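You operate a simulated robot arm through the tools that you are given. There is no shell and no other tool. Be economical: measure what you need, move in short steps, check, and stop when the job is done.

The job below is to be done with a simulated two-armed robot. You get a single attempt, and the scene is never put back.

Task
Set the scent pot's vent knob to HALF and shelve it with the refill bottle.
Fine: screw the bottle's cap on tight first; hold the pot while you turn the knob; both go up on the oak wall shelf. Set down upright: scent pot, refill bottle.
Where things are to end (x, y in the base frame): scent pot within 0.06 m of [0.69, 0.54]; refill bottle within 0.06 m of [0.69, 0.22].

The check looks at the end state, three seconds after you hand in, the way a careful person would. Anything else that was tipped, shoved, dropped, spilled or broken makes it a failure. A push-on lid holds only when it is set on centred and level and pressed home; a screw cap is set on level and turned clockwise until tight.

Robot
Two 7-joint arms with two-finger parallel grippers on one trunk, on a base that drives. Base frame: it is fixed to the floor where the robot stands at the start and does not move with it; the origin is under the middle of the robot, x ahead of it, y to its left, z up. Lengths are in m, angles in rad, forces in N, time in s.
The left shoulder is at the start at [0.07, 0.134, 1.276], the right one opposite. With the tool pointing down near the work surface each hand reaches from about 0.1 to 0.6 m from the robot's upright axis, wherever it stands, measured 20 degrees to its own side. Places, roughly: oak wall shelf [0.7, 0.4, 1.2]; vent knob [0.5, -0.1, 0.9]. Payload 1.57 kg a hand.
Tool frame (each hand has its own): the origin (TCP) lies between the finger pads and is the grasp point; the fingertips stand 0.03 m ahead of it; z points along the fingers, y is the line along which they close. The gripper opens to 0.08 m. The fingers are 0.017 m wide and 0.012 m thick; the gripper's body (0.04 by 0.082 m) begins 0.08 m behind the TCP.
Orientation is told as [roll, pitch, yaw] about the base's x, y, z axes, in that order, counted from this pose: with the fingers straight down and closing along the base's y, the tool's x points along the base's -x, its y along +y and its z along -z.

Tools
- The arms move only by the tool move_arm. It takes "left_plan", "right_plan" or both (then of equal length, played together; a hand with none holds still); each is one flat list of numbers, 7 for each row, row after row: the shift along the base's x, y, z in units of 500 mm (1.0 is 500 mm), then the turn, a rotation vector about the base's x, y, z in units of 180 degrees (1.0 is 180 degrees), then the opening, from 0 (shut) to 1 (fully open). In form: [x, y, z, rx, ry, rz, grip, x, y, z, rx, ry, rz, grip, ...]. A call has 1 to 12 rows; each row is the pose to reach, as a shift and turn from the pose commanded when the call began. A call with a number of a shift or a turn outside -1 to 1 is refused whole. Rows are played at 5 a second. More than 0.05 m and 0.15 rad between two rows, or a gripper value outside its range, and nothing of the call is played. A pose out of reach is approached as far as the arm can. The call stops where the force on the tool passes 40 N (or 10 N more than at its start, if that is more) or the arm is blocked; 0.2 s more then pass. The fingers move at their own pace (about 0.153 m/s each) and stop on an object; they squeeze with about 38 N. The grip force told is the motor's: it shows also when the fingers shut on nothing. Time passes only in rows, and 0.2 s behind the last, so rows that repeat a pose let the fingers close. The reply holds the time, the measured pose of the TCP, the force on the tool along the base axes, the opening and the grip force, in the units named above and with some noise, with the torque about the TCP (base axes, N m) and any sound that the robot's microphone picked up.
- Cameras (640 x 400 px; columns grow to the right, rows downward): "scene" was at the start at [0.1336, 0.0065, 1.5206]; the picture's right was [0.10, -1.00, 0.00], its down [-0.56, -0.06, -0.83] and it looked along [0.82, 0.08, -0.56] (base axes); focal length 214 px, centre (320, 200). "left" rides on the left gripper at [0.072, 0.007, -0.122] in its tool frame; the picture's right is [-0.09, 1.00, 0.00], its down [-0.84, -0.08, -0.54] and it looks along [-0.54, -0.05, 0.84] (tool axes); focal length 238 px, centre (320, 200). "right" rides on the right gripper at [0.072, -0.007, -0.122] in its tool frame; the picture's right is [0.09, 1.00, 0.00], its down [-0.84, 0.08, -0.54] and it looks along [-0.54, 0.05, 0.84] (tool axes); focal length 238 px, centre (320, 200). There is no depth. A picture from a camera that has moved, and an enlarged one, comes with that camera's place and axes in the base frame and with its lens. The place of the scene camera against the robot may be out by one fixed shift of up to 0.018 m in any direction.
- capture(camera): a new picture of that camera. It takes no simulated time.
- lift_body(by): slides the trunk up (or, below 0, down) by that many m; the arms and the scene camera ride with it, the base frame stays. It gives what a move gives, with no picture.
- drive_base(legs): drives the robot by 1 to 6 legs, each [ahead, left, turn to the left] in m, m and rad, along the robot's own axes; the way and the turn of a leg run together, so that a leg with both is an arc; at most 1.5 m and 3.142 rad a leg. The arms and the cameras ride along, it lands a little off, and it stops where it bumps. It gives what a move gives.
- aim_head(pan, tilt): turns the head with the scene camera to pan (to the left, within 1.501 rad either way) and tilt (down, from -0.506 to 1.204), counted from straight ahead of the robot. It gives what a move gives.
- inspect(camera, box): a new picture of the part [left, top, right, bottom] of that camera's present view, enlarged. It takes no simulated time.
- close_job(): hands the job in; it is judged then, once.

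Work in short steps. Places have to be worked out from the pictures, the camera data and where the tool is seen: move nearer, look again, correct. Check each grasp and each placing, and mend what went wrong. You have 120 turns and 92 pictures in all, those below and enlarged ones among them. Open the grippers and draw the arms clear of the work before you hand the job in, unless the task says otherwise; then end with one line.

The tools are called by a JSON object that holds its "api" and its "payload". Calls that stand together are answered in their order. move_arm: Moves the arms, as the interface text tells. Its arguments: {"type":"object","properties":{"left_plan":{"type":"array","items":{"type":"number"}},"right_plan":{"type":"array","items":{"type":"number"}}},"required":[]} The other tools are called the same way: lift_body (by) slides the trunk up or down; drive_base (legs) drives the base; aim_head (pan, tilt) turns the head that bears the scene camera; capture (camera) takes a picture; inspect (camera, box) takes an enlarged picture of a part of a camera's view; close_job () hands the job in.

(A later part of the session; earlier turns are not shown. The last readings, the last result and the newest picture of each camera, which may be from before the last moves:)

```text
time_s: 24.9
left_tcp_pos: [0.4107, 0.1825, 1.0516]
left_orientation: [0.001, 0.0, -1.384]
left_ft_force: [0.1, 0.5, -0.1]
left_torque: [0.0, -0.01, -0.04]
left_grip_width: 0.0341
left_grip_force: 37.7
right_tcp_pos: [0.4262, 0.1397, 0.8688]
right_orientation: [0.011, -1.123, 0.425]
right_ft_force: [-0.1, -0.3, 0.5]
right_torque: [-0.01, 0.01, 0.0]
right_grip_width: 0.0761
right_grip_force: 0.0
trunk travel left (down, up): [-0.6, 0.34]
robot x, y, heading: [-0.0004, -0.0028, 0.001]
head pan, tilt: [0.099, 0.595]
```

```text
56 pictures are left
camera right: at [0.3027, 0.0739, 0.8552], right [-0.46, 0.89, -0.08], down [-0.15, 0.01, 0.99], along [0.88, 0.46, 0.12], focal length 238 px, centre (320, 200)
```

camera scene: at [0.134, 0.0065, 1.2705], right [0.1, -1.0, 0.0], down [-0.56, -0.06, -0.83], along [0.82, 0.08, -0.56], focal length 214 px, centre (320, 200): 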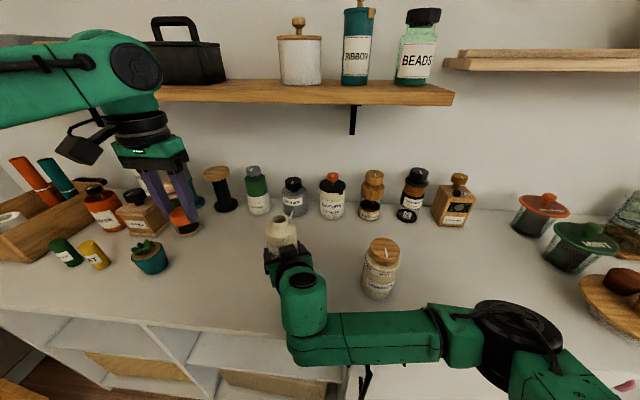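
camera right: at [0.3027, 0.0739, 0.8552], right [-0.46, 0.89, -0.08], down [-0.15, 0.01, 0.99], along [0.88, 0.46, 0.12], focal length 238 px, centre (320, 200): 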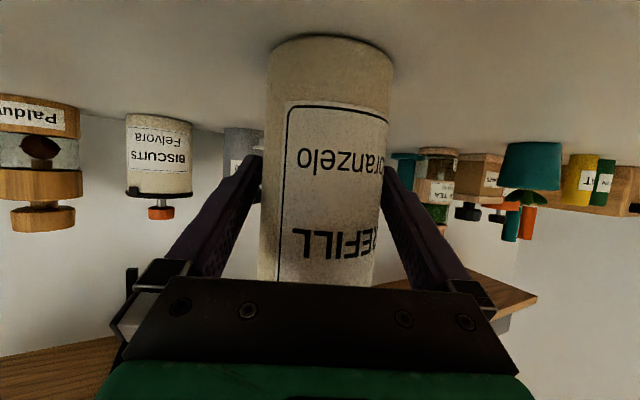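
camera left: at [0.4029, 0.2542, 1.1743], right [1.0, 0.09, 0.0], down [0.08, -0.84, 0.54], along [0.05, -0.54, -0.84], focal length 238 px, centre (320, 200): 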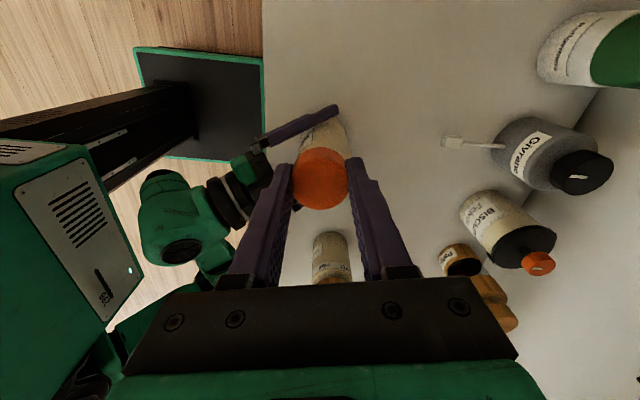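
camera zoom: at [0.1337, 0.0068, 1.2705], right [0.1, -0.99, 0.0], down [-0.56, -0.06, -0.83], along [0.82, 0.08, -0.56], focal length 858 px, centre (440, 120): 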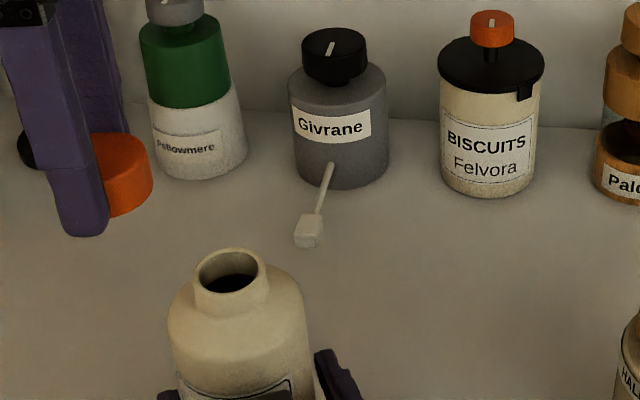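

The bottle now stands freely. I regrip it and move the cap past the mouth, for a clear sideways view that gives x.

{"api": "move_arm", "payload": {"left_plan": [0, 0, 0, 0, 0, 0, 0.3, 0, -0.09, 0, 0, 0, 0, 0.3, 0, -0.18, 0, 0, 0, 0, 0.3], "right_plan": [0, 0, 0, 0, 0, 0, 0.7, 0, 0, 0, 0, 0, 0, 0.7, 0, 0, 0, 0, 0, 0, 0.7]}}

{"api": "inspect", "payload": {"camera": "left", "box": [220, 40, 420, 240]}}

```text
time_s: 25.7
left_tcp_pos: [0.4138, 0.0909, 1.0495]
left_orientation: [-0.004, 0.003, -1.381]
left_ft_force: [0.3, -0.8, 0.0]
left_torque: [-0.02, 0.0, 0.0]
left_grip_width: 0.0343
left_grip_force: 37.8
right_tcp_pos: [0.4275, 0.1395, 0.868]
right_orientation: [0.009, -1.122, 0.424]
right_ft_force: [0.3, -0.6, 1.0]
right_torque: [-0.17, -0.05, 0.0]
right_grip_width: 0.065
right_grip_force: 38.1
trunk travel left (down, up): [-0.6, 0.34]
robot x, y, heading: [0.0019, 0.0008, 0.002]
head pan, tilt: [0.099, 0.595]
```

```text
2.00 times, centred on (320, 140) of left
camera zoom: at [0.4048, 0.1631, 1.1724], right [1.0, 0.1, 0.0], down [0.08, -0.84, 0.54], along [0.05, -0.54, -0.84], focal length 477 px, centre (320, 320)
```

zoom: 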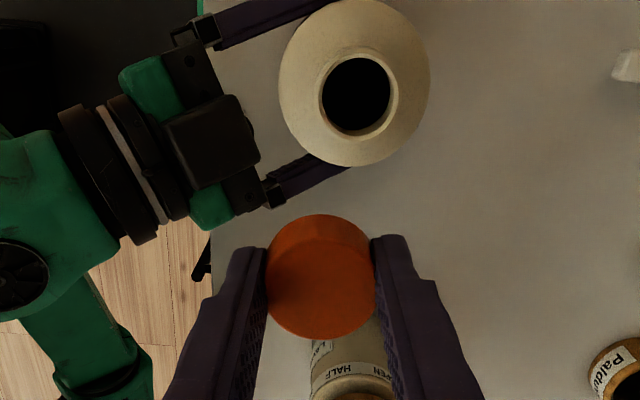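

A clear overhead view gives the mouth at +10 mm x, +48 mm y from the cap. I move exactly that far, and lower to just above the rim.

{"api": "move_arm", "payload": {"left_plan": [0.01, 0.048, 0, 0, 0, 0, 0.3, 0.021, 0.096, 0, 0, 0, 0, 0.3, 0.021, 0.096, -0.04, 0, 0, 0, 0.3, 0.021, 0.096, -0.074, 0, 0, 0, 0.3]}}

{"api": "inspect", "payload": {"camera": "left", "box": [240, 80, 400, 240]}}

{"api": "inspect", "payload": {"camera": "scene", "box": [240, 190, 320, 270]}}

```text
time_s: 26.7
left_tcp_pos: [0.4208, 0.1392, 1.0137]
left_orientation: [-0.003, 0.002, -1.384]
left_ft_force: [-0.2, -0.2, 0.4]
left_torque: [0.0, 0.01, -0.02]
left_grip_width: 0.0342
left_grip_force: 37.7
right_tcp_pos: [0.4276, 0.1395, 0.8661]
right_orientation: [0.008, -1.124, 0.427]
right_ft_force: [0.3, 0.8, 0.6]
right_torque: [-0.05, -0.05, -0.03]
right_grip_width: 0.065
right_grip_force: 38.0
trunk travel left (down, up): [-0.6, 0.34]
robot x, y, heading: [0.0031, 0.001, -0.0]
head pan, tilt: [0.099, 0.595]
```

```text
2.50 times, centred on (320, 160) of left
camera zoom: at [0.4133, 0.2116, 1.1373], right [1.0, 0.09, 0.0], down [0.08, -0.84, 0.54], along [0.05, -0.54, -0.84], focal length 596 px, centre (320, 300)
```

zoom: 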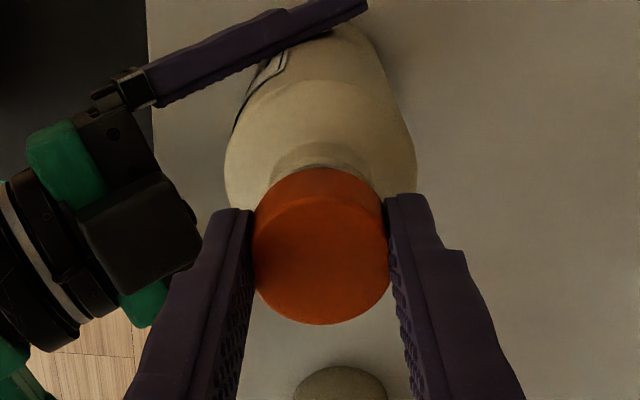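

```text
5.00 times, centred on (280, 230) of scene
camera zoom: at [0.134, 0.0068, 1.2705], right [0.1, -0.99, 0.0], down [-0.56, -0.06, -0.83], along [0.82, 0.08, -0.56], focal length 1072 px, centre (520, 50)
```

zoom: 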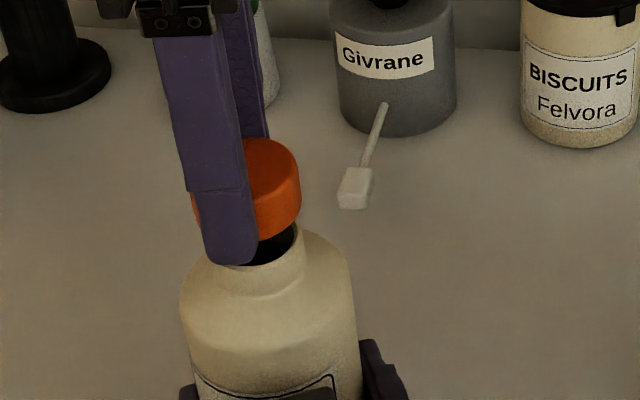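

Both views agree within ~1–2 mm. I descend gently, expecting contact around z 1.00.

{"api": "move_arm", "payload": {"left_plan": [0, -0.001, -0.006, 0, 0, 0, 0.3, 0, -0.001, -0.012, 0, 0, 0, 0.3, 0, -0.001, -0.018, 0, 0, 0, 0.3, 0, -0.001, -0.022, 0, 0, 0, 0.3]}}

{"api": "inspect", "payload": {"camera": "scene", "box": [240, 190, 320, 270]}}

```text
time_s: 27.7
left_tcp_pos: [0.4216, 0.14, 1.0045]
left_orientation: [-0.003, 0.002, -1.384]
left_ft_force: [0.5, 0.0, -0.4]
left_torque: [-0.01, -0.03, 0.01]
left_grip_width: 0.0341
left_grip_force: 38.1
right_tcp_pos: [0.427, 0.1392, 0.8669]
right_orientation: [0.009, -1.124, 0.426]
right_ft_force: [-0.8, 0.0, 0.1]
right_torque: [-0.03, -0.05, 0.02]
right_grip_width: 0.065
right_grip_force: 37.7
trunk travel left (down, up): [-0.6, 0.34]
robot x, y, heading: [0.002, -0.0005, 0.0]
head pan, tilt: [0.099, 0.595]
```

```text
5.00 times, centred on (280, 230) of scene
camera zoom: at [0.134, 0.0067, 1.2705], right [0.1, -0.99, 0.0], down [-0.56, -0.06, -0.83], along [0.82, 0.08, -0.56], focal length 1072 px, centre (520, 50)
```

zoom: 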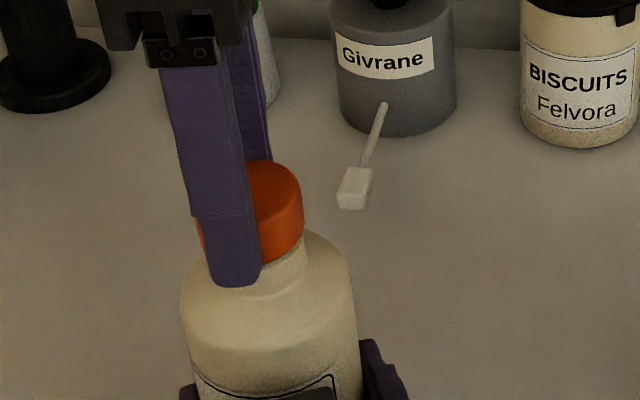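

No contact yet at 1.0045, and the cap is over the neck. I continue down.

{"api": "move_arm", "payload": {"left_plan": [0, -0.001, -0.006, 0, 0, 0, 0.3, 0, -0.001, -0.012, 0, 0, 0, 0.3, 0, -0.001, -0.018, 0, 0, 0, 0.3]}}

```text
time_s: 28.6
left_tcp_pos: [0.4198, 0.139, 0.9994]
left_orientation: [0.015, -0.003, -1.38]
left_ft_force: [-4.5, 1.4, 15.3]
left_torque: [0.04, 0.16, -0.02]
left_grip_width: 0.0342
left_grip_force: 38.1
right_tcp_pos: [0.4257, 0.1396, 0.8677]
right_orientation: [0.005, -1.122, 0.428]
right_ft_force: [4.7, 2.4, 2.9]
right_torque: [-0.07, 0.51, -0.01]
right_grip_width: 0.065
right_grip_force: 37.8
trunk travel left (down, up): [-0.6, 0.34]
robot x, y, heading: [0.0003, 0.0026, 0.002]
head pan, tilt: [0.099, 0.595]
stopped in row 3 (left hand): the force on the tool passed its limit (the readings are from after the stop); the commanded pose is now the measured one
```

Contact at z≈0.999, and the torques say it is centred this time. I turn clockwise with light pressure.

{"api": "move_arm", "payload": {"left_plan": [0, 0, 0, -0.004, 0, -0.044, 0.3, 0, 0, 0, -0.004, 0, -0.088, 0.3, 0, 0, 0, -0.004, 0, -0.132, 0.3, 0, 0, -0.001, -0.004, 0, -0.176, 0.3, 0, 0, -0.001, -0.004, 0, -0.22, 0.3, 0, 0, -0.002, -0.004, 0, -0.264, 0.3]}}

{"api": "inspect", "payload": {"camera": "left", "box": [240, 80, 400, 240]}}

{"api": "inspect", "payload": {"camera": "scene", "box": [240, 190, 320, 270]}}

```text
time_s: 30.0
left_tcp_pos: [0.4206, 0.1388, 0.9999]
left_orientation: [0.017, -0.008, -2.217]
left_ft_force: [10.3, 8.8, 28.8]
left_torque: [0.25, -0.27, -0.01]
left_grip_width: 0.0341
left_grip_force: 38.3
right_tcp_pos: [0.4247, 0.1401, 0.8672]
right_orientation: [0.004, -1.123, 0.431]
right_ft_force: [-4.2, -4.1, 3.9]
right_torque: [0.58, -0.84, 0.0]
right_grip_width: 0.0652
right_grip_force: 37.9
trunk travel left (down, up): [-0.6, 0.34]
robot x, y, heading: [-0.0008, 0.0008, 0.003]
head pan, tilt: [0.099, 0.595]
```

```text
2.50 times, centred on (320, 160) of left
camera zoom: at [0.4663, 0.194, 1.1214], right [0.74, -0.67, 0.02], down [-0.57, -0.61, 0.55], along [-0.36, -0.42, -0.84], focal length 596 px, centre (320, 300)
```

zoom: 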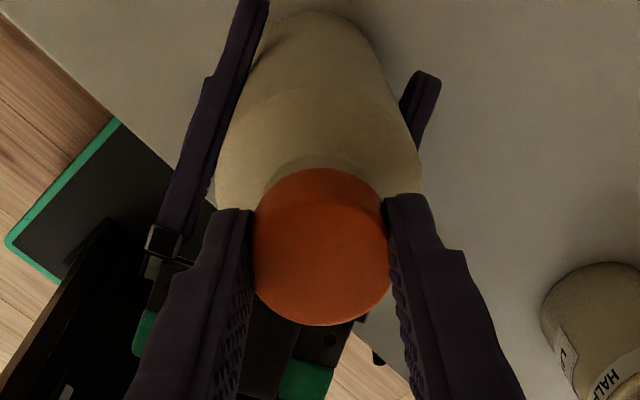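

```text
5.00 times, centred on (280, 230) of scene
camera zoom: at [0.1311, 0.0066, 1.2711], right [0.1, -0.99, 0.0], down [-0.56, -0.06, -0.83], along [0.83, 0.08, -0.56], focal length 1072 px, centre (520, 50)
```

zoom: 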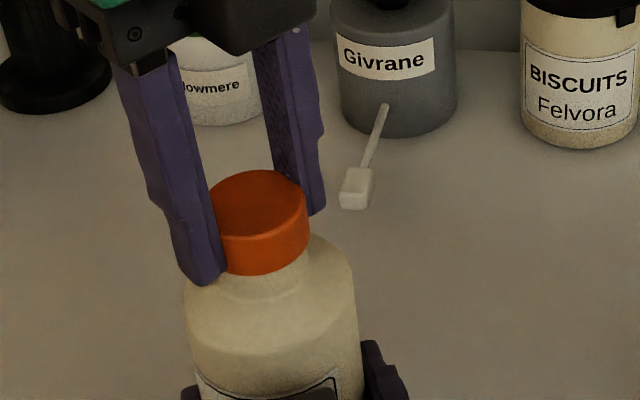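

The cap is ~6 mm lower than when it rested on the rim, so it is over the neck. I relax the side load by 1 mm and keep turning.

{"api": "move_arm", "payload": {"left_plan": [0.002, 0.002, 0.002, -0.003, 0.003, -0.044, 0.3, 0.002, 0.002, 0.002, -0.003, 0.003, -0.088, 0.3, 0.002, 0.002, 0.001, -0.003, 0.003, -0.132, 0.3, 0.002, 0.002, 0.001, -0.003, 0.003, -0.176, 0.3, 0.002, 0.002, 0, -0.003, 0.003, -0.22, 0.3, 0.002, 0.002, 0, -0.003, 0.003, -0.264, 0.3]}}

```text
time_s: 31.4
left_tcp_pos: [0.4213, 0.1388, 0.999]
left_orientation: [0.019, -0.024, -3.046]
left_ft_force: [0.1, -18.8, 20.7]
left_torque: [-0.49, 0.04, 0.06]
left_grip_width: 0.0353
left_grip_force: 37.5
right_tcp_pos: [0.4249, 0.1405, 0.8671]
right_orientation: [0.007, -1.123, 0.43]
right_ft_force: [4.7, 22.4, 7.3]
right_torque: [-1.3, 0.31, -0.24]
right_grip_width: 0.0653
right_grip_force: 38.3
trunk travel left (down, up): [-0.6, 0.34]
robot x, y, heading: [-0.0002, -0.0024, 0.001]
head pan, tilt: [0.099, 0.595]
```

The side load swings with yaw, so the cap is held off-centre in the hand. I release it on the neck and look at how it sits.

{"api": "move_arm", "payload": {"left_plan": [0, 0, 0, 0, 0, 0, 0.55, 0, 0, 0, 0, 0, 0, 0.7, 0, 0, 0.06, 0, 0, 0, 1, 0, 0, 0.12, 0, 0, 0, 1]}}

{"api": "inspect", "payload": {"camera": "scene", "box": [240, 190, 320, 270]}}

{"api": "inspect", "payload": {"camera": "left", "box": [240, 60, 400, 220]}}

```text
time_s: 32.4
left_tcp_pos: [0.4219, 0.1403, 1.0574]
left_orientation: [0.017, -0.025, -3.043]
left_ft_force: [0.1, 0.1, -0.1]
left_torque: [0.0, 0.0, -0.02]
left_grip_width: 0.0802
left_grip_force: 0.1
right_tcp_pos: [0.4257, 0.1386, 0.8679]
right_orientation: [0.003, -1.122, 0.427]
right_ft_force: [-1.8, -2.6, 10.1]
right_torque: [-0.1, 0.56, 0.07]
right_grip_width: 0.0652
right_grip_force: 37.9
trunk travel left (down, up): [-0.6, 0.34]
robot x, y, heading: [0.0017, -0.0025, -0.002]
head pan, tilt: [0.099, 0.595]
```

```text
5.00 times, centred on (280, 230) of scene
camera zoom: at [0.132, 0.0058, 1.2707], right [0.1, -0.99, 0.0], down [-0.56, -0.06, -0.83], along [0.82, 0.08, -0.56], focal length 1072 px, centre (520, 50)
```

zoom: 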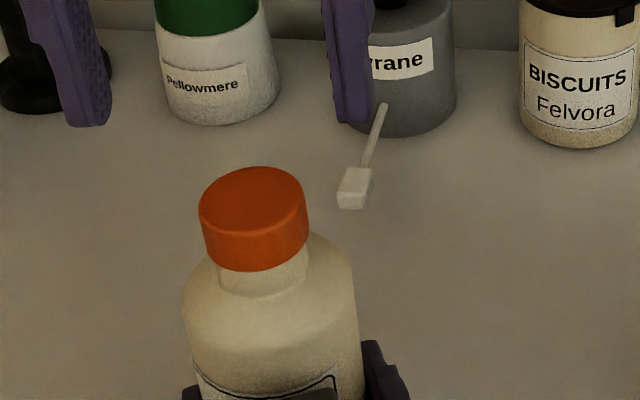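

```text
2.50 times, centred on (320, 140) of left
camera zoom: at [0.4948, 0.1431, 1.1787], right [0.01, -1.0, 0.02], down [-0.83, 0.0, 0.56], along [-0.56, -0.02, -0.83], focal length 596 px, centre (320, 350)
```

zoom: 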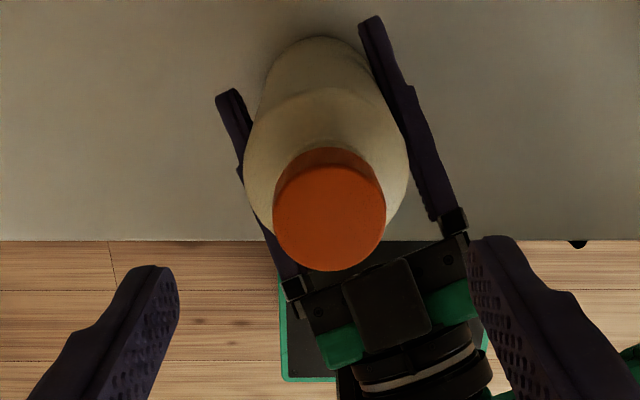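

The cap sits on the neck. I rewind the wrist counter-clockwise above the cap, in two calls, to gain a long clockwise stroke.

{"api": "move_arm", "payload": {"left_plan": [0, 0, 0, 0, 0, 0.0465, 1, 0, 0, 0, 0, 0, 0.093, 1, 0, 0, 0, 0, 0, 0.1395, 1, 0, 0, 0, 0, 0, 0.186, 1, 0, 0, 0, 0, 0, 0.2325, 1, 0, 0, 0, 0, 0, 0.279, 1, 0, 0, 0, 0, 0, 0.3255, 1, 0, 0, 0, 0, 0, 0.372, 1, 0, 0, 0, 0, 0, 0.4185, 1, 0, 0, 0, 0, 0, 0.465, 1, 0, 0, 0, 0, 0, 0.5115, 1, 0, 0, 0, 0, 0, 0.558, 1]}}

{"api": "move_arm", "payload": {"left_plan": [0, 0, 0, 0, 0, 0.0465, 1, 0, 0, 0, 0, 0, 0.093, 1, 0, 0, 0, 0, 0, 0.1395, 1, 0, 0, 0, 0, 0, 0.186, 1, 0, 0, 0, 0, 0, 0.2325, 1, 0, 0, 0, 0, 0, 0.279, 1, 0, 0, 0, 0, 0, 0.3255, 1, 0, 0, 0, 0, 0, 0.372, 1, 0, 0, 0, 0, 0, 0.4185, 1, 0, 0, 0, 0, 0, 0.465, 1, 0, 0, 0, 0, 0, 0.5115, 1, 0, 0, 0, 0, 0, 0.558, 1]}}

{"api": "inspect", "payload": {"camera": "left", "box": [220, 40, 420, 240]}}

```text
time_s: 35.0
left_tcp_pos: [0.4213, 0.1403, 1.058]
left_orientation: [0.017, -0.026, -1.287]
left_ft_force: [-0.3, -0.3, -0.3]
left_torque: [-0.01, 0.02, 0.02]
left_grip_width: 0.0801
left_grip_force: 0.1
right_tcp_pos: [0.4277, 0.1391, 0.8676]
right_orientation: [0.005, -1.121, 0.429]
right_ft_force: [-0.1, -4.0, 6.6]
right_torque: [-0.36, -0.1, -0.06]
right_grip_width: 0.0651
right_grip_force: 37.7
trunk travel left (down, up): [-0.6, 0.34]
robot x, y, heading: [0.0003, -0.002, -0.001]
head pan, tilt: [0.099, 0.595]
```

```text
time_s: 37.6
left_tcp_pos: [0.4222, 0.1404, 1.058]
left_orientation: [0.014, -0.026, 0.468]
left_ft_force: [-0.1, -0.3, 0.2]
left_torque: [0.01, 0.01, 0.03]
left_grip_width: 0.08
left_grip_force: 0.1
right_tcp_pos: [0.427, 0.1387, 0.8667]
right_orientation: [0.005, -1.12, 0.43]
right_ft_force: [-0.6, -3.0, 7.0]
right_torque: [-0.28, -0.12, -0.03]
right_grip_width: 0.065
right_grip_force: 38.0
trunk travel left (down, up): [-0.6, 0.34]
robot x, y, heading: [-0.0033, 0.0, -0.001]
head pan, tilt: [0.099, 0.595]
```

```text
2.00 times, centred on (320, 140) of left
camera zoom: at [0.3512, 0.11, 1.1791], right [-0.37, 0.93, 0.02], down [0.77, 0.29, 0.56], along [0.52, 0.22, -0.83], focal length 477 px, centre (320, 320)
```

zoom: 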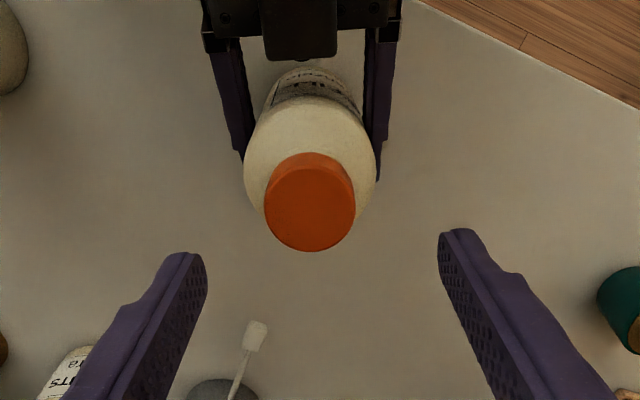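

Cap centre by this view is ~3.5 mm to −y of the TCP. I correct the position and the 0.03 rad tilt, descend and grip again.

{"api": "move_arm", "payload": {"left_plan": [0.001, -0.007, -0.02, -0.0077, 0.0054, 0, 1, 0.001, -0.007, -0.07, -0.0077, 0.0054, 0, 1, 0.001, -0.007, -0.12, -0.0077, 0.0054, 0, 1, 0.001, -0.007, -0.12, -0.0077, 0.0054, 0, 0.3, 0.001, -0.007, -0.12, -0.0077, 0.0054, 0, 0.3, 0.001, -0.007, -0.12, -0.0077, 0.0054, 0, 0.3]}}

{"api": "inspect", "payload": {"camera": "scene", "box": [240, 190, 320, 270]}}

```text
time_s: 39.0
left_tcp_pos: [0.4225, 0.1357, 0.9986]
left_orientation: [0.004, -0.001, 0.465]
left_ft_force: [-1.6, 7.3, -0.6]
left_torque: [0.19, 0.04, 0.01]
left_grip_width: 0.0343
left_grip_force: 37.6
right_tcp_pos: [0.426, 0.1391, 0.8672]
right_orientation: [0.005, -1.12, 0.427]
right_ft_force: [1.6, -8.1, 6.7]
right_torque: [0.51, 0.15, 0.0]
right_grip_width: 0.0651
right_grip_force: 38.1
trunk travel left (down, up): [-0.6, 0.34]
robot x, y, heading: [0.0022, 0.0037, 0.001]
head pan, tilt: [0.099, 0.595]
```

```text
5.00 times, centred on (280, 230) of scene
camera zoom: at [0.1326, 0.0064, 1.2707], right [0.1, -0.99, 0.0], down [-0.56, -0.06, -0.83], along [0.82, 0.08, -0.56], focal length 1072 px, centre (520, 50)
```

zoom: 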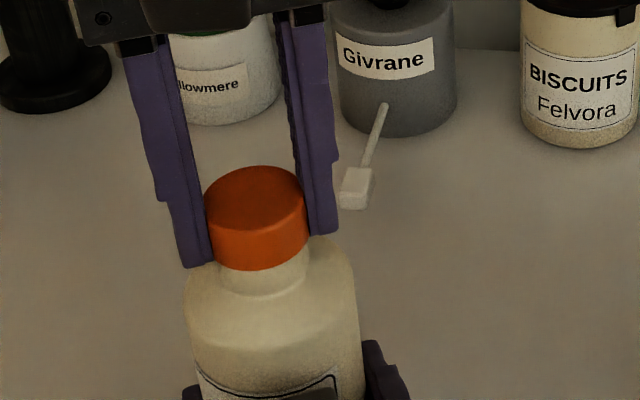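

Gripped level. The side force asks for about +1.5 mm y. I follow it and turn clockwise through a long stroke with a slight push down.

{"api": "move_arm", "payload": {"left_plan": [0, 0.003, -0.001, 0, 0, -0.02, 0.3, 0, 0.003, -0.002, 0, 0, -0.066, 0.3, 0, 0.003, -0.002, 0, 0, -0.112, 0.3, 0, 0.003, -0.002, 0, 0, -0.158, 0.3, 0, 0.003, -0.002, 0, 0, -0.204, 0.3, 0, 0.003, -0.002, 0, 0, -0.25, 0.3, 0, 0.003, -0.003, 0, 0, -0.296, 0.3, 0, 0.003, -0.003, 0, 0, -0.342, 0.3, 0, 0.003, -0.003, 0, 0, -0.388, 0.3, 0, 0.003, -0.003, 0, 0, -0.434, 0.3, 0, 0.003, -0.004, 0, 0, -0.48, 0.3, 0, 0.003, -0.004, 0, 0, -0.526, 0.3]}}

```text
time_s: 41.6
left_tcp_pos: [0.4224, 0.1386, 0.996]
left_orientation: [0.008, 0.0, -1.191]
left_ft_force: [-1.2, -5.5, 16.3]
left_torque: [-0.11, 0.03, 0.57]
left_grip_width: 0.0349
left_grip_force: 38.4
right_tcp_pos: [0.4241, 0.1407, 0.867]
right_orientation: [0.003, -1.12, 0.432]
right_ft_force: [-3.5, 6.0, 0.0]
right_torque: [-0.23, -0.02, -0.5]
right_grip_width: 0.065
right_grip_force: 38.2
trunk travel left (down, up): [-0.6, 0.34]
robot x, y, heading: [0.0001, 0.0006, 0.0]
head pan, tilt: [0.099, 0.595]
```

Now a torque of 0.57 N·m resists: the thread has engaged. I keep turning to see whether it is tight.

{"api": "move_arm", "payload": {"left_plan": [0, 0, -0.0, 0, 0, -0.044, 0.3, 0, 0, -0.001, 0, 0, -0.088, 0.3, 0, 0, -0.001, 0, 0, -0.132, 0.3, 0, 0, -0.001, 0, 0, -0.176, 0.3, 0, 0, -0.001, 0, 0, -0.22, 0.3, 0, 0, -0.002, 0, 0, -0.264, 0.3]}}

{"api": "inspect", "payload": {"camera": "scene", "box": [240, 190, 320, 270]}}

```text
time_s: 43.0
left_tcp_pos: [0.4235, 0.1389, 0.9954]
left_orientation: [0.003, 0.002, -2.017]
left_ft_force: [7.4, 1.0, -0.8]
left_torque: [0.05, -0.13, 0.98]
left_grip_width: 0.0356
left_grip_force: 38.0
right_tcp_pos: [0.4269, 0.139, 0.8679]
right_orientation: [0.003, -1.122, 0.428]
right_ft_force: [-8.3, -3.0, 3.1]
right_torque: [0.0, -0.74, -0.93]
right_grip_width: 0.0643
right_grip_force: 37.7
trunk travel left (down, up): [-0.6, 0.34]
robot x, y, heading: [-0.0001, 0.001, -0.004]
head pan, tilt: [0.099, 0.595]
```

```text
5.00 times, centred on (280, 230) of scene
camera zoom: at [0.1333, 0.0065, 1.2706], right [0.1, -0.99, 0.0], down [-0.56, -0.06, -0.83], along [0.82, 0.08, -0.56], focal length 1072 px, centre (520, 50)
```

zoom: 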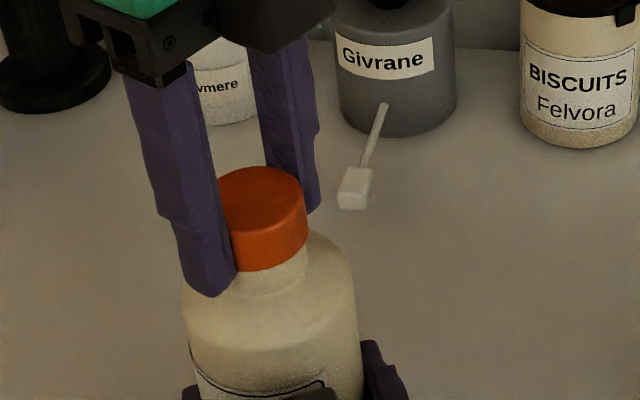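

Torque is 0.98 N·m and there is no more descent, so it is about tight. I turn a little more to see whether the torque plateaus.

{"api": "move_arm", "payload": {"left_plan": [0, 0, 0, 0, 0, -0.044, 0.3, 0, 0, 0, 0, 0, -0.088, 0.3, 0, 0, 0, 0, 0, -0.132, 0.3]}}

{"api": "capture", "payload": {"camera": "right"}}

```text
time_s: 43.8
left_tcp_pos: [0.4235, 0.1365, 0.9936]
left_orientation: [0.002, 0.0, -2.433]
left_ft_force: [1.9, -0.4, 3.2]
left_torque: [-0.03, 0.0, 0.9]
left_grip_width: 0.0349
left_grip_force: 37.2
right_tcp_pos: [0.4274, 0.1384, 0.867]
right_orientation: [0.005, -1.119, 0.427]
right_ft_force: [0.2, 1.1, 4.2]
right_torque: [-0.25, 0.01, -0.91]
right_grip_width: 0.0646
right_grip_force: 38.3
trunk travel left (down, up): [-0.6, 0.34]
robot x, y, heading: [0.0004, 0.0027, -0.003]
head pan, tilt: [0.099, 0.595]
```

```text
44 pictures are left
camera right: at [0.303, 0.0735, 0.8548], right [-0.45, 0.89, -0.08], down [-0.14, 0.02, 0.99], along [0.88, 0.46, 0.12], focal length 238 px, centre (320, 200)
```

right: 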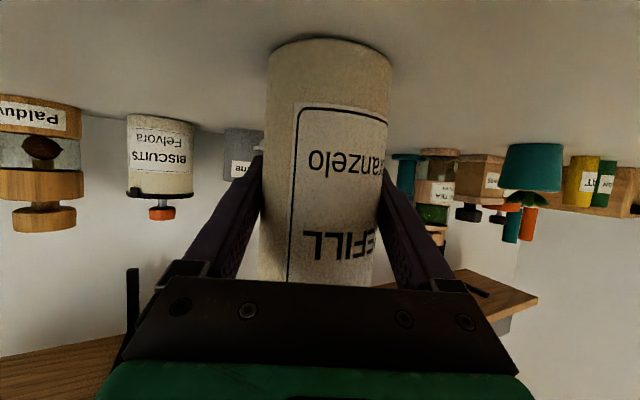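

Torque plateaus at ~0.9, and the bottle itself has slipped a few degrees. To confirm it is tight I open, rewind, regrip and turn once more.

{"api": "move_arm", "payload": {"left_plan": [0, 0, 0, 0, 0, 0, 1, 0, 0.003, 0, 0, 0, 0, 1, 0, 0.003, 0, 0, 0, 0.0465, 1, 0, 0.003, 0, 0, 0, 0.093, 1, 0, 0.003, 0, 0, 0, 0.1395, 1, 0, 0.003, 0, 0, 0, 0.186, 1, 0, 0.003, 0, 0, 0, 0.2325, 1, 0, 0.003, 0, 0, 0, 0.279, 1, 0, 0.003, 0, 0, 0, 0.3255, 1, 0, 0.003, 0, 0, 0, 0.372, 1, 0, 0.003, 0, 0, 0, 0.4185, 1, 0, 0.003, 0, 0, 0, 0.465, 1]}}

{"api": "move_arm", "payload": {"left_plan": [0, 0, 0, 0, 0, 0, 0.3, 0, 0, 0, 0, 0, 0, 0.3, 0, 0, 0, 0, 0, 0, 0.3, 0, 0, 0, 0, 0, -0.044, 0.3, 0, 0, 0, 0, 0, -0.088, 0.3]}}

{"api": "inspect", "payload": {"camera": "scene", "box": [240, 190, 320, 270]}}

```text
time_s: 46.4
left_tcp_pos: [0.422, 0.1396, 0.9943]
left_orientation: [0.001, -0.001, -0.968]
left_ft_force: [-0.4, 0.1, -0.2]
left_torque: [0.01, 0.05, -0.02]
left_grip_width: 0.08
left_grip_force: 0.1
right_tcp_pos: [0.4277, 0.1393, 0.8666]
right_orientation: [0.007, -1.122, 0.427]
right_ft_force: [2.9, 0.1, 10.0]
right_torque: [-0.16, 0.12, 0.02]
right_grip_width: 0.0643
right_grip_force: 38.5
trunk travel left (down, up): [-0.6, 0.34]
robot x, y, heading: [0.0001, 0.0033, -0.004]
head pan, tilt: [0.099, 0.595]
```

```text
time_s: 47.6
left_tcp_pos: [0.4235, 0.139, 0.9947]
left_orientation: [0.003, 0.001, -1.25]
left_ft_force: [-4.8, -8.6, 0.6]
left_torque: [-0.19, 0.13, 0.78]
left_grip_width: 0.035
left_grip_force: 37.7
right_tcp_pos: [0.4277, 0.1388, 0.8669]
right_orientation: [0.006, -1.12, 0.427]
right_ft_force: [8.3, 10.2, 8.9]
right_torque: [-0.48, 0.25, -0.91]
right_grip_width: 0.0645
right_grip_force: 38.4
trunk travel left (down, up): [-0.6, 0.34]
robot x, y, heading: [0.0012, -0.0005, 0.001]
head pan, tilt: [0.099, 0.595]
```

```text
5.00 times, centred on (280, 230) of scene
camera zoom: at [0.1331, 0.0068, 1.2707], right [0.1, -0.99, 0.0], down [-0.56, -0.06, -0.83], along [0.82, 0.08, -0.56], focal length 1072 px, centre (520, 50)
```

zoom: 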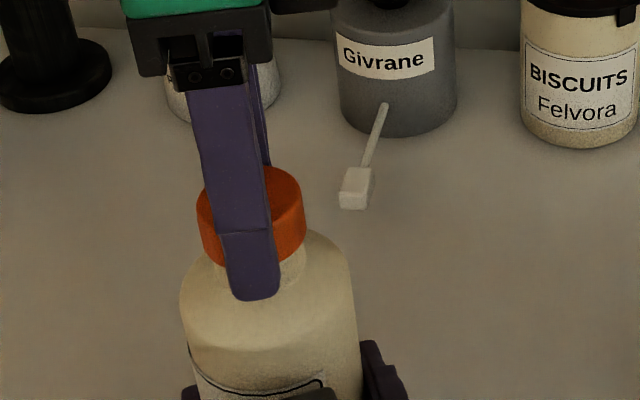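

Torque jumped at once to 0.8–0.9, so the cap is tight. I open, raise the left hand, rewind its yaw and draw it aside.

{"api": "move_arm", "payload": {"left_plan": [0, 0, 0, 0, 0, 0, 1, 0, 0, 0, 0, 0, 0, 1, 0, 0, 0.07, 0, 0, 0.03, 1, 0, 0, 0.15, 0, 0, 0.07, 1, 0, 0.05, 0.2, 0, 0, 0.115, 1, -0.03, 0.11, 0.24, 0, 0, 0.16, 1, -0.06, 0.17, 0.26, 0, 0, 0.205, 1, -0.09, 0.23, 0.26, 0, 0, 0.25, 1, -0.12, 0.29, 0.26, 0, 0, 0.295, 1, -0.15, 0.35, 0.26, 0, 0, 0.34, 1, -0.16, 0.4, 0.26, 0, 0, 0.385, 1]}}

{"api": "capture", "payload": {"camera": "scene"}}

```text
time_s: 50.0
left_tcp_pos: [0.343, 0.3395, 1.1263]
left_orientation: [0.001, 0.0, -0.038]
left_ft_force: [1.0, -0.3, -0.6]
left_torque: [0.01, 0.02, -0.03]
left_grip_width: 0.0802
left_grip_force: 0.1
right_tcp_pos: [0.4261, 0.1405, 0.8673]
right_orientation: [0.002, -1.12, 0.43]
right_ft_force: [-0.6, 0.3, 7.8]
right_torque: [0.28, -0.14, -0.01]
right_grip_width: 0.0646
right_grip_force: 38.0
trunk travel left (down, up): [-0.6, 0.34]
robot x, y, heading: [-0.0012, 0.0028, 0.001]
head pan, tilt: [0.099, 0.595]
```

```text
42 pictures are left
camera scene: at [0.1325, 0.0068, 1.2707], right [0.1, -0.99, 0.0], down [-0.56, -0.06, -0.83], along [0.82, 0.08, -0.56], focal length 214 px, centre (320, 200)
```

scene: 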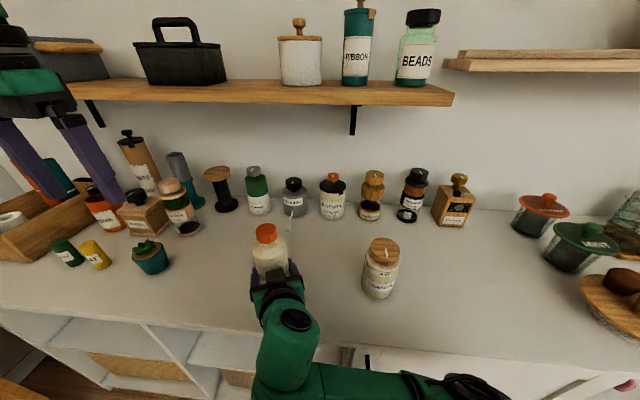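

The cap is on and level. I let the bottle settle by opening and regripping, then lift it and draw it back a little.

{"api": "move_arm", "payload": {"right_plan": [0, 0, 0, 0, 0, 0, 0.95, 0, 0, 0, 0, 0, 0, 0.95, 0, 0, 0, 0, 0, 0, 0.7, 0, 0, 0, 0, 0, 0, 0.7, 0, 0, 0, 0, 0, 0, 0.7, 0, 0, 0.04, 0, 0, 0, 0.7, 0, 0, 0.1, 0, 0, 0, 0.7, 0, 0, 0.16, 0, 0, 0, 0.7]}}

{"api": "lift_body", "payload": {"by": 0.3}}

{"api": "capture", "payload": {"camera": "scene"}}

{"api": "capture", "payload": {"camera": "right"}}

```text
time_s: 51.8
left_tcp_pos: [0.3441, 0.3397, 1.1248]
left_orientation: [0.003, 0.0, -0.038]
left_ft_force: [0.2, 0.5, 0.1]
left_torque: [-0.01, 0.02, -0.02]
left_grip_width: 0.08
left_grip_force: 0.1
right_tcp_pos: [0.4257, 0.1408, 0.9457]
right_orientation: [0.001, -1.118, 0.431]
right_ft_force: [-0.8, 0.5, -3.1]
right_torque: [-0.01, -0.01, 0.0]
right_grip_width: 0.0645
right_grip_force: 37.7
trunk travel left (down, up): [-0.6, 0.34]
robot x, y, heading: [-0.0005, -0.0035, 0.002]
head pan, tilt: [0.099, 0.595]
```

```text
time_s: 54.8
left_tcp_pos: [0.3442, 0.3378, 1.4253]
left_orientation: [0.001, 0.0, -0.038]
left_ft_force: [0.2, -0.4, -0.4]
left_torque: [0.0, 0.0, 0.0]
left_grip_width: 0.08
left_grip_force: 0.1
right_tcp_pos: [0.4275, 0.1401, 1.2446]
right_orientation: [0.004, -1.12, 0.428]
right_ft_force: [0.2, -0.3, -2.7]
right_torque: [-0.02, 0.01, -0.02]
right_grip_width: 0.0642
right_grip_force: 37.9
trunk travel left (down, up): [-0.9, 0.04]
robot x, y, heading: [-0.0007, -0.0005, -0.001]
head pan, tilt: [0.099, 0.595]
```

```text
41 pictures are left
camera scene: at [0.1344, 0.0071, 1.5705], right [0.1, -0.99, 0.0], down [-0.56, -0.06, -0.83], along [0.82, 0.08, -0.56], focal length 214 px, centre (320, 200)
```

scene: 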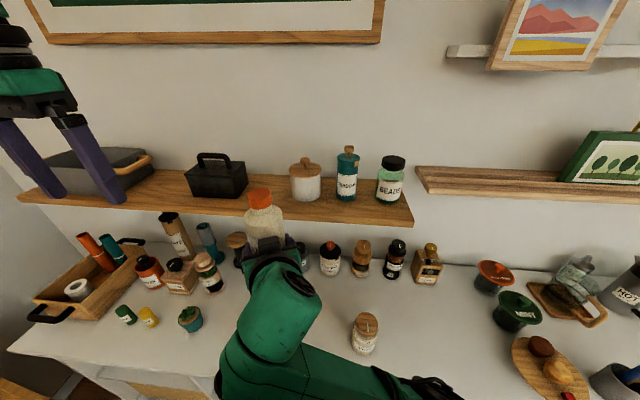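

```text
40 pictures are left
camera right: at [0.3035, 0.0745, 1.2329], right [-0.45, 0.89, -0.08], down [-0.14, 0.02, 0.99], along [0.88, 0.46, 0.12], focal length 238 px, centre (320, 200)
```

right: 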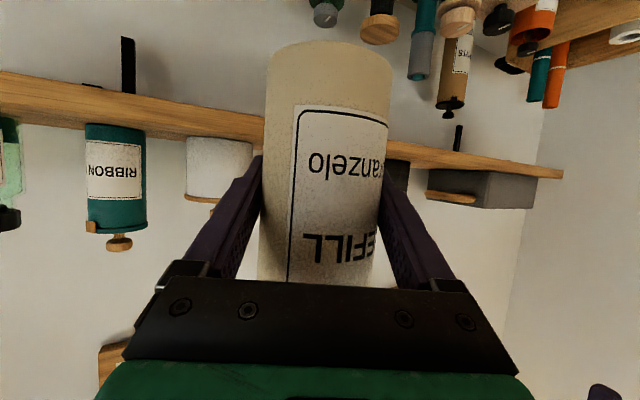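

The bottle is held upright and clear of the shelf. I drive 0.2 m left so the right arm reaches the gap between the black box and the white canister.

{"api": "drive_base", "payload": {"legs": [[0, 0.2, 0]]}}

{"api": "move_arm", "payload": {"right_plan": [0, 0, 0.05, 0, 0, -0.03, 0.7, 0, 0, 0.1, 0, 0, -0.06, 0.7, 0, 0, 0.14, 0, 0, -0.08, 0.7]}}

{"api": "capture", "payload": {"camera": "scene"}}

{"api": "capture", "payload": {"camera": "right"}}

```text
time_s: 56.4
left_tcp_pos: [0.3437, 0.5345, 1.4274]
left_orientation: [0.005, 0.0, -0.039]
left_ft_force: [0.0, 0.1, 0.4]
left_torque: [0.0, 0.03, 0.01]
left_grip_width: 0.0802
left_grip_force: 0.0
right_tcp_pos: [0.4277, 0.3385, 1.2456]
right_orientation: [0.011, -1.122, 0.423]
right_ft_force: [0.1, -0.4, -3.5]
right_torque: [0.01, 0.02, 0.0]
right_grip_width: 0.0646
right_grip_force: 37.8
trunk travel left (down, up): [-0.9, 0.04]
robot x, y, heading: [-0.002, 0.203, 0.001]
head pan, tilt: [0.099, 0.595]
```

```text
time_s: 57.4
left_tcp_pos: [0.3429, 0.5424, 1.4254]
left_orientation: [-0.001, 0.001, -0.039]
left_ft_force: [-0.5, 0.0, 0.2]
left_torque: [0.02, -0.03, 0.04]
left_grip_width: 0.0801
left_grip_force: 0.0
right_tcp_pos: [0.4483, 0.3192, 1.2965]
right_orientation: [-0.147, -1.106, 0.247]
right_ft_force: [-0.2, 0.5, -3.0]
right_torque: [-0.02, -0.03, -0.02]
right_grip_width: 0.0649
right_grip_force: 37.7
trunk travel left (down, up): [-0.9, 0.04]
robot x, y, heading: [-0.0005, 0.2006, -0.003]
head pan, tilt: [0.099, 0.595]
stopped in row 3 (right hand): the arm was blocked; the commanded pose is now the measured one
```

```text
39 pictures are left
camera scene: at [0.1331, 0.2108, 1.5706], right [0.1, -0.99, 0.0], down [-0.56, -0.06, -0.83], along [0.82, 0.08, -0.56], focal length 214 px, centre (320, 200)
```

scene: 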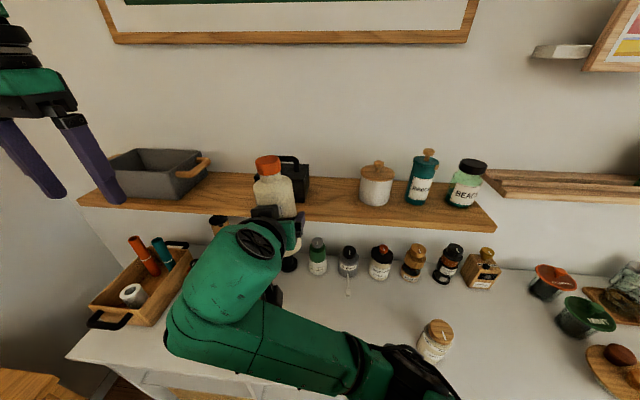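

```text
38 pictures are left
camera right: at [0.3098, 0.2955, 1.2854], right [-0.15, 0.98, -0.15], down [-0.13, 0.13, 0.98], along [0.98, 0.17, 0.11], focal length 238 px, centre (320, 200)
```

right: 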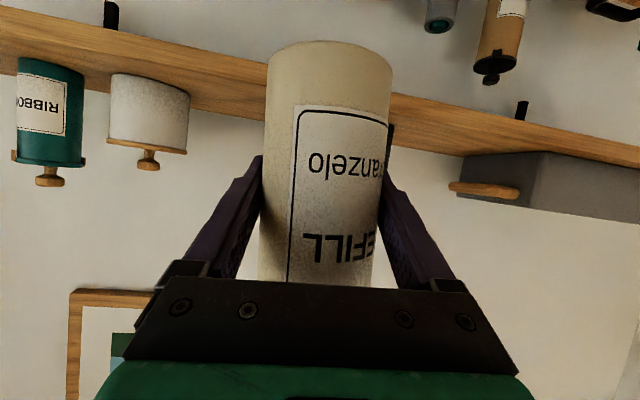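

The arm was too folded there and stopped slightly rolled. I unfold it: swing to (0.50, 0.22), restoring the level, before going to the shelf.

{"api": "move_arm", "payload": {"right_plan": [0.035, -0.06, 0.005, 0.007, 0, 0, 0.7, 0.07, -0.13, 0.01, 0.014, 0.001, 0, 0.7, 0.104, -0.2, 0.02, 0.021, 0.002, 0, 0.7]}}

{"api": "capture", "payload": {"camera": "right"}}

{"api": "capture", "payload": {"camera": "scene"}}

```text
time_s: 58.2
left_tcp_pos: [0.3448, 0.5401, 1.4255]
left_orientation: [0.003, 0.0, -0.04]
left_ft_force: [0.3, -0.1, 0.0]
left_torque: [0.0, -0.03, -0.01]
left_grip_width: 0.0799
left_grip_force: 0.0
right_tcp_pos: [0.4979, 0.2167, 1.3068]
right_orientation: [0.013, -1.113, 0.108]
right_ft_force: [0.2, -0.8, -3.1]
right_torque: [0.0, 0.02, 0.01]
right_grip_width: 0.0644
right_grip_force: 37.5
trunk travel left (down, up): [-0.9, 0.04]
robot x, y, heading: [-0.0013, 0.2035, -0.001]
head pan, tilt: [0.099, 0.595]
```

```text
37 pictures are left
camera right: at [0.36, 0.1932, 1.296], right [-0.16, 0.98, -0.08], down [-0.12, 0.06, 0.99], along [0.98, 0.17, 0.11], focal length 238 px, centre (320, 200)
```

right: 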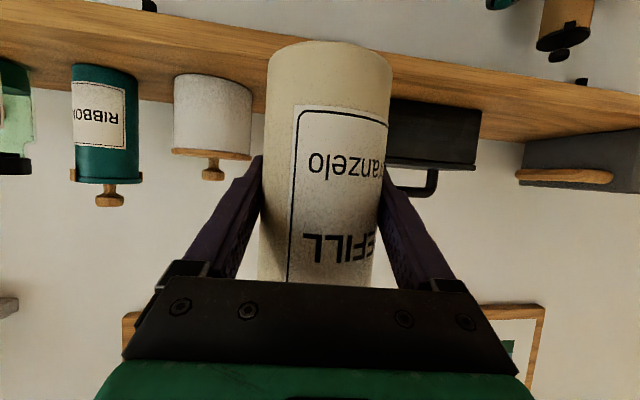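

```text
36 pictures are left
camera scene: at [0.1346, 0.207, 1.5705], right [0.1, -0.99, 0.0], down [-0.56, -0.06, -0.83], along [0.82, 0.08, -0.56], focal length 214 px, centre (320, 200)
```

scene: 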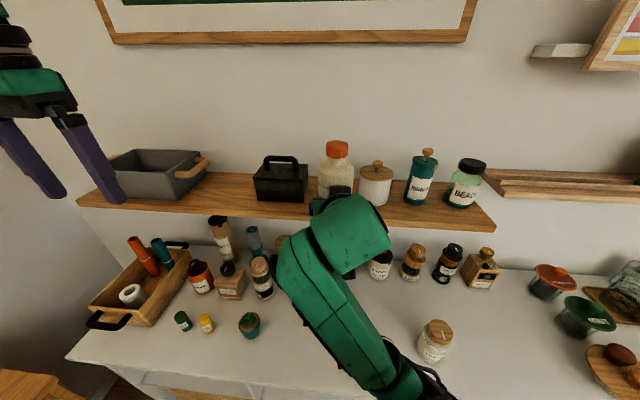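

The gap on the shelf spans y≈0.151–0.316. I move the bottle to (0.685, 0.228) at this height, about 4 cm above the shelf.

{"api": "move_arm", "payload": {"right_plan": [0.075, 0.004, 0, 0, 0, 0, 0.7, 0.15, 0.008, 0, 0, 0, 0, 0.7, 0.225, 0.013, 0, 0, 0, 0, 0.7, 0.3, 0.018, 0, 0, 0, 0, 0.7, 0.374, 0.022, 0, 0, 0, 0, 0.7]}}

{"api": "capture", "payload": {"camera": "right"}}

```text
time_s: 59.4
left_tcp_pos: [0.3471, 0.5412, 1.4243]
left_orientation: [0.003, 0.002, -0.039]
left_ft_force: [0.8, -0.3, 0.6]
left_torque: [0.02, -0.02, -0.03]
left_grip_width: 0.0802
left_grip_force: 0.0
right_tcp_pos: [0.6895, 0.2282, 1.3053]
right_orientation: [0.014, -1.107, 0.107]
right_ft_force: [0.5, 0.3, -3.1]
right_torque: [0.01, 0.02, -0.02]
right_grip_width: 0.0646
right_grip_force: 37.8
trunk travel left (down, up): [-0.9, 0.04]
robot x, y, heading: [0.0007, 0.2042, 0.005]
head pan, tilt: [0.099, 0.595]
```

```text
35 pictures are left
camera right: at [0.5509, 0.2036, 1.2959], right [-0.16, 0.98, -0.08], down [-0.12, 0.06, 0.99], along [0.98, 0.17, 0.11], focal length 238 px, centre (320, 200)
```

right: 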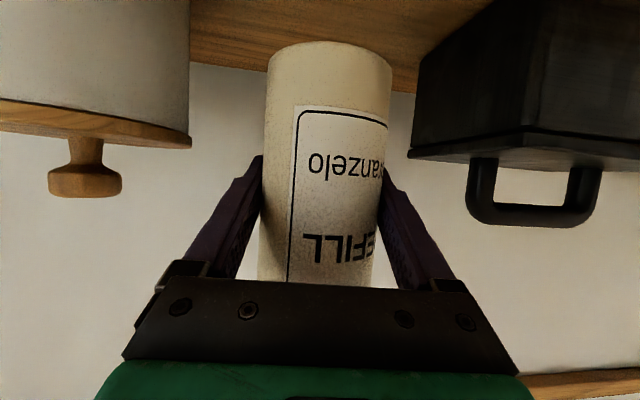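

Clear on both sides. I lower 3.5 cm and read the force.

{"api": "move_arm", "payload": {"right_plan": [0, 0, -0.025, 0, -0.002, 0, 0.7, 0, 0, -0.05, 0, -0.004, 0, 0.7, 0, 0, -0.07, 0, -0.004, 0, 0.7]}}

{"api": "capture", "payload": {"camera": "scene"}}

```text
time_s: 60.2
left_tcp_pos: [0.3447, 0.5396, 1.4248]
left_orientation: [0.001, 0.002, -0.04]
left_ft_force: [-0.5, -0.1, 0.7]
left_torque: [0.01, -0.01, 0.03]
left_grip_width: 0.0798
left_grip_force: 0.1
right_tcp_pos: [0.6864, 0.2293, 1.271]
right_orientation: [0.011, -1.124, 0.11]
right_ft_force: [0.4, -0.7, -2.0]
right_torque: [-0.02, -0.04, 0.01]
right_grip_width: 0.0645
right_grip_force: 38.1
trunk travel left (down, up): [-0.9, 0.04]
robot x, y, heading: [0.0037, 0.205, 0.007]
head pan, tilt: [0.099, 0.595]
```

```text
34 pictures are left
camera scene: at [0.1349, 0.2083, 1.5705], right [0.1, -0.99, 0.0], down [-0.56, -0.06, -0.83], along [0.82, 0.08, -0.56], focal length 214 px, centre (320, 200)
```

scene: 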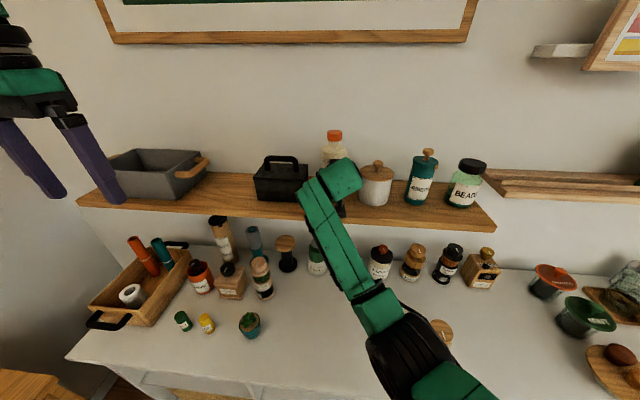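

Still carrying the weight; I continue in 2 mm steps.

{"api": "move_arm", "payload": {"right_plan": [0, 0, -0.004, 0, 0, 0, 0.7, 0, 0, -0.008, 0, 0, 0, 0.7, 0, 0, -0.012, 0, 0, 0, 0.7]}}

```text
time_s: 61.0
left_tcp_pos: [0.3444, 0.5401, 1.425]
left_orientation: [0.003, 0.0, -0.039]
left_ft_force: [0.5, -0.5, -0.5]
left_torque: [-0.01, -0.01, -0.01]
left_grip_width: 0.0801
left_grip_force: 0.0
right_tcp_pos: [0.6876, 0.2294, 1.2665]
right_orientation: [0.009, -1.122, 0.111]
right_ft_force: [0.2, 0.1, -3.8]
right_torque: [-0.02, 0.03, -0.03]
right_grip_width: 0.0644
right_grip_force: 38.1
trunk travel left (down, up): [-0.9, 0.04]
robot x, y, heading: [0.0044, 0.2011, 0.001]
head pan, tilt: [0.099, 0.595]
```

{"api": "move_arm", "payload": {"right_plan": [0, 0, -0.004, 0, 0, 0, 0.7, 0, 0, -0.008, 0, 0, 0, 0.7, 0, 0, -0.012, 0, 0, 0, 0.7]}}

{"api": "capture", "payload": {"camera": "right"}}

```text
time_s: 61.8
left_tcp_pos: [0.3407, 0.5402, 1.4255]
left_orientation: [0.001, -0.001, -0.039]
left_ft_force: [0.4, -0.2, 0.9]
left_torque: [0.01, 0.01, 0.04]
left_grip_width: 0.0799
left_grip_force: 0.1
right_tcp_pos: [0.6856, 0.2308, 1.2659]
right_orientation: [0.008, -1.138, 0.115]
right_ft_force: [9.2, -0.2, 23.2]
right_torque: [-0.09, 0.18, 0.04]
right_grip_width: 0.0645
right_grip_force: 38.2
trunk travel left (down, up): [-0.9, 0.04]
robot x, y, heading: [0.0027, 0.2054, 0.002]
head pan, tilt: [0.099, 0.595]
```

```text
33 pictures are left
camera right: at [0.5479, 0.2061, 1.2516], right [-0.16, 0.98, -0.08], down [-0.15, 0.06, 0.99], along [0.98, 0.17, 0.14], focal length 238 px, centre (320, 200)
```

right: 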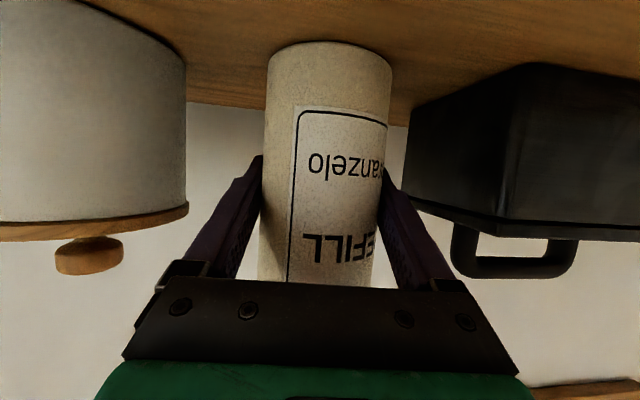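

It stands on the shelf. I ease the press, open, and back straight out along the tool axis.

{"api": "move_arm", "payload": {"right_plan": [0, 0, 0.004, 0, 0, 0, 0.7, 0, 0, 0.004, 0, 0, 0, 1, 0, 0, 0.004, 0, 0, 0, 1, -0.04, -0.004, 0.01, 0, 0, 0, 1, -0.1, -0.01, 0.03, 0, 0, 0, 1, -0.17, -0.018, 0.06, 0, 0, 0, 1, -0.25, -0.027, 0.08, 0, 0, 0, 1, -0.34, -0.036, 0.08, 0, 0, 0, 1]}}

{"api": "capture", "payload": {"camera": "right"}}

```text
time_s: 63.6
left_tcp_pos: [0.3423, 0.5399, 1.4264]
left_orientation: [0.002, -0.002, -0.041]
left_ft_force: [0.1, 1.1, 0.2]
left_torque: [0.01, -0.01, 0.01]
left_grip_width: 0.0801
left_grip_force: 0.0
right_tcp_pos: [0.5371, 0.172, 1.3155]
right_orientation: [-0.296, -1.177, 0.303]
right_ft_force: [-0.1, -0.3, 0.1]
right_torque: [-0.02, -0.03, 0.01]
right_grip_width: 0.0798
right_grip_force: 0.0
trunk travel left (down, up): [-0.9, 0.04]
robot x, y, heading: [0.001, 0.2027, 0.0]
head pan, tilt: [0.099, 0.595]
heard: snap
stopped in row 8 (right hand): the arm was blocked; the commanded pose is now the measured one
```

```text
32 pictures are left
camera right: at [0.398, 0.1588, 1.2937], right [-0.06, 0.98, -0.2], down [-0.2, 0.18, 0.96], along [0.98, 0.1, 0.18], focal length 238 px, centre (320, 200)
```

right: 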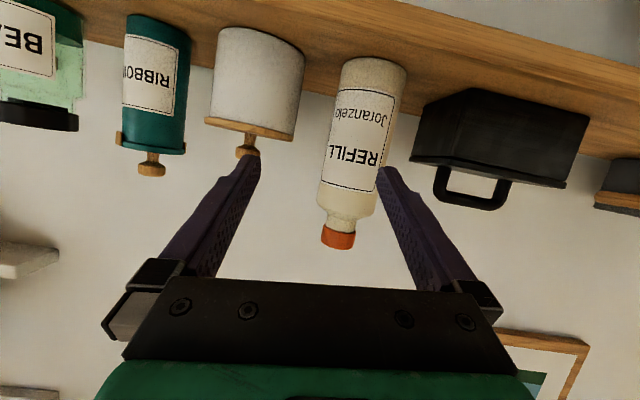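

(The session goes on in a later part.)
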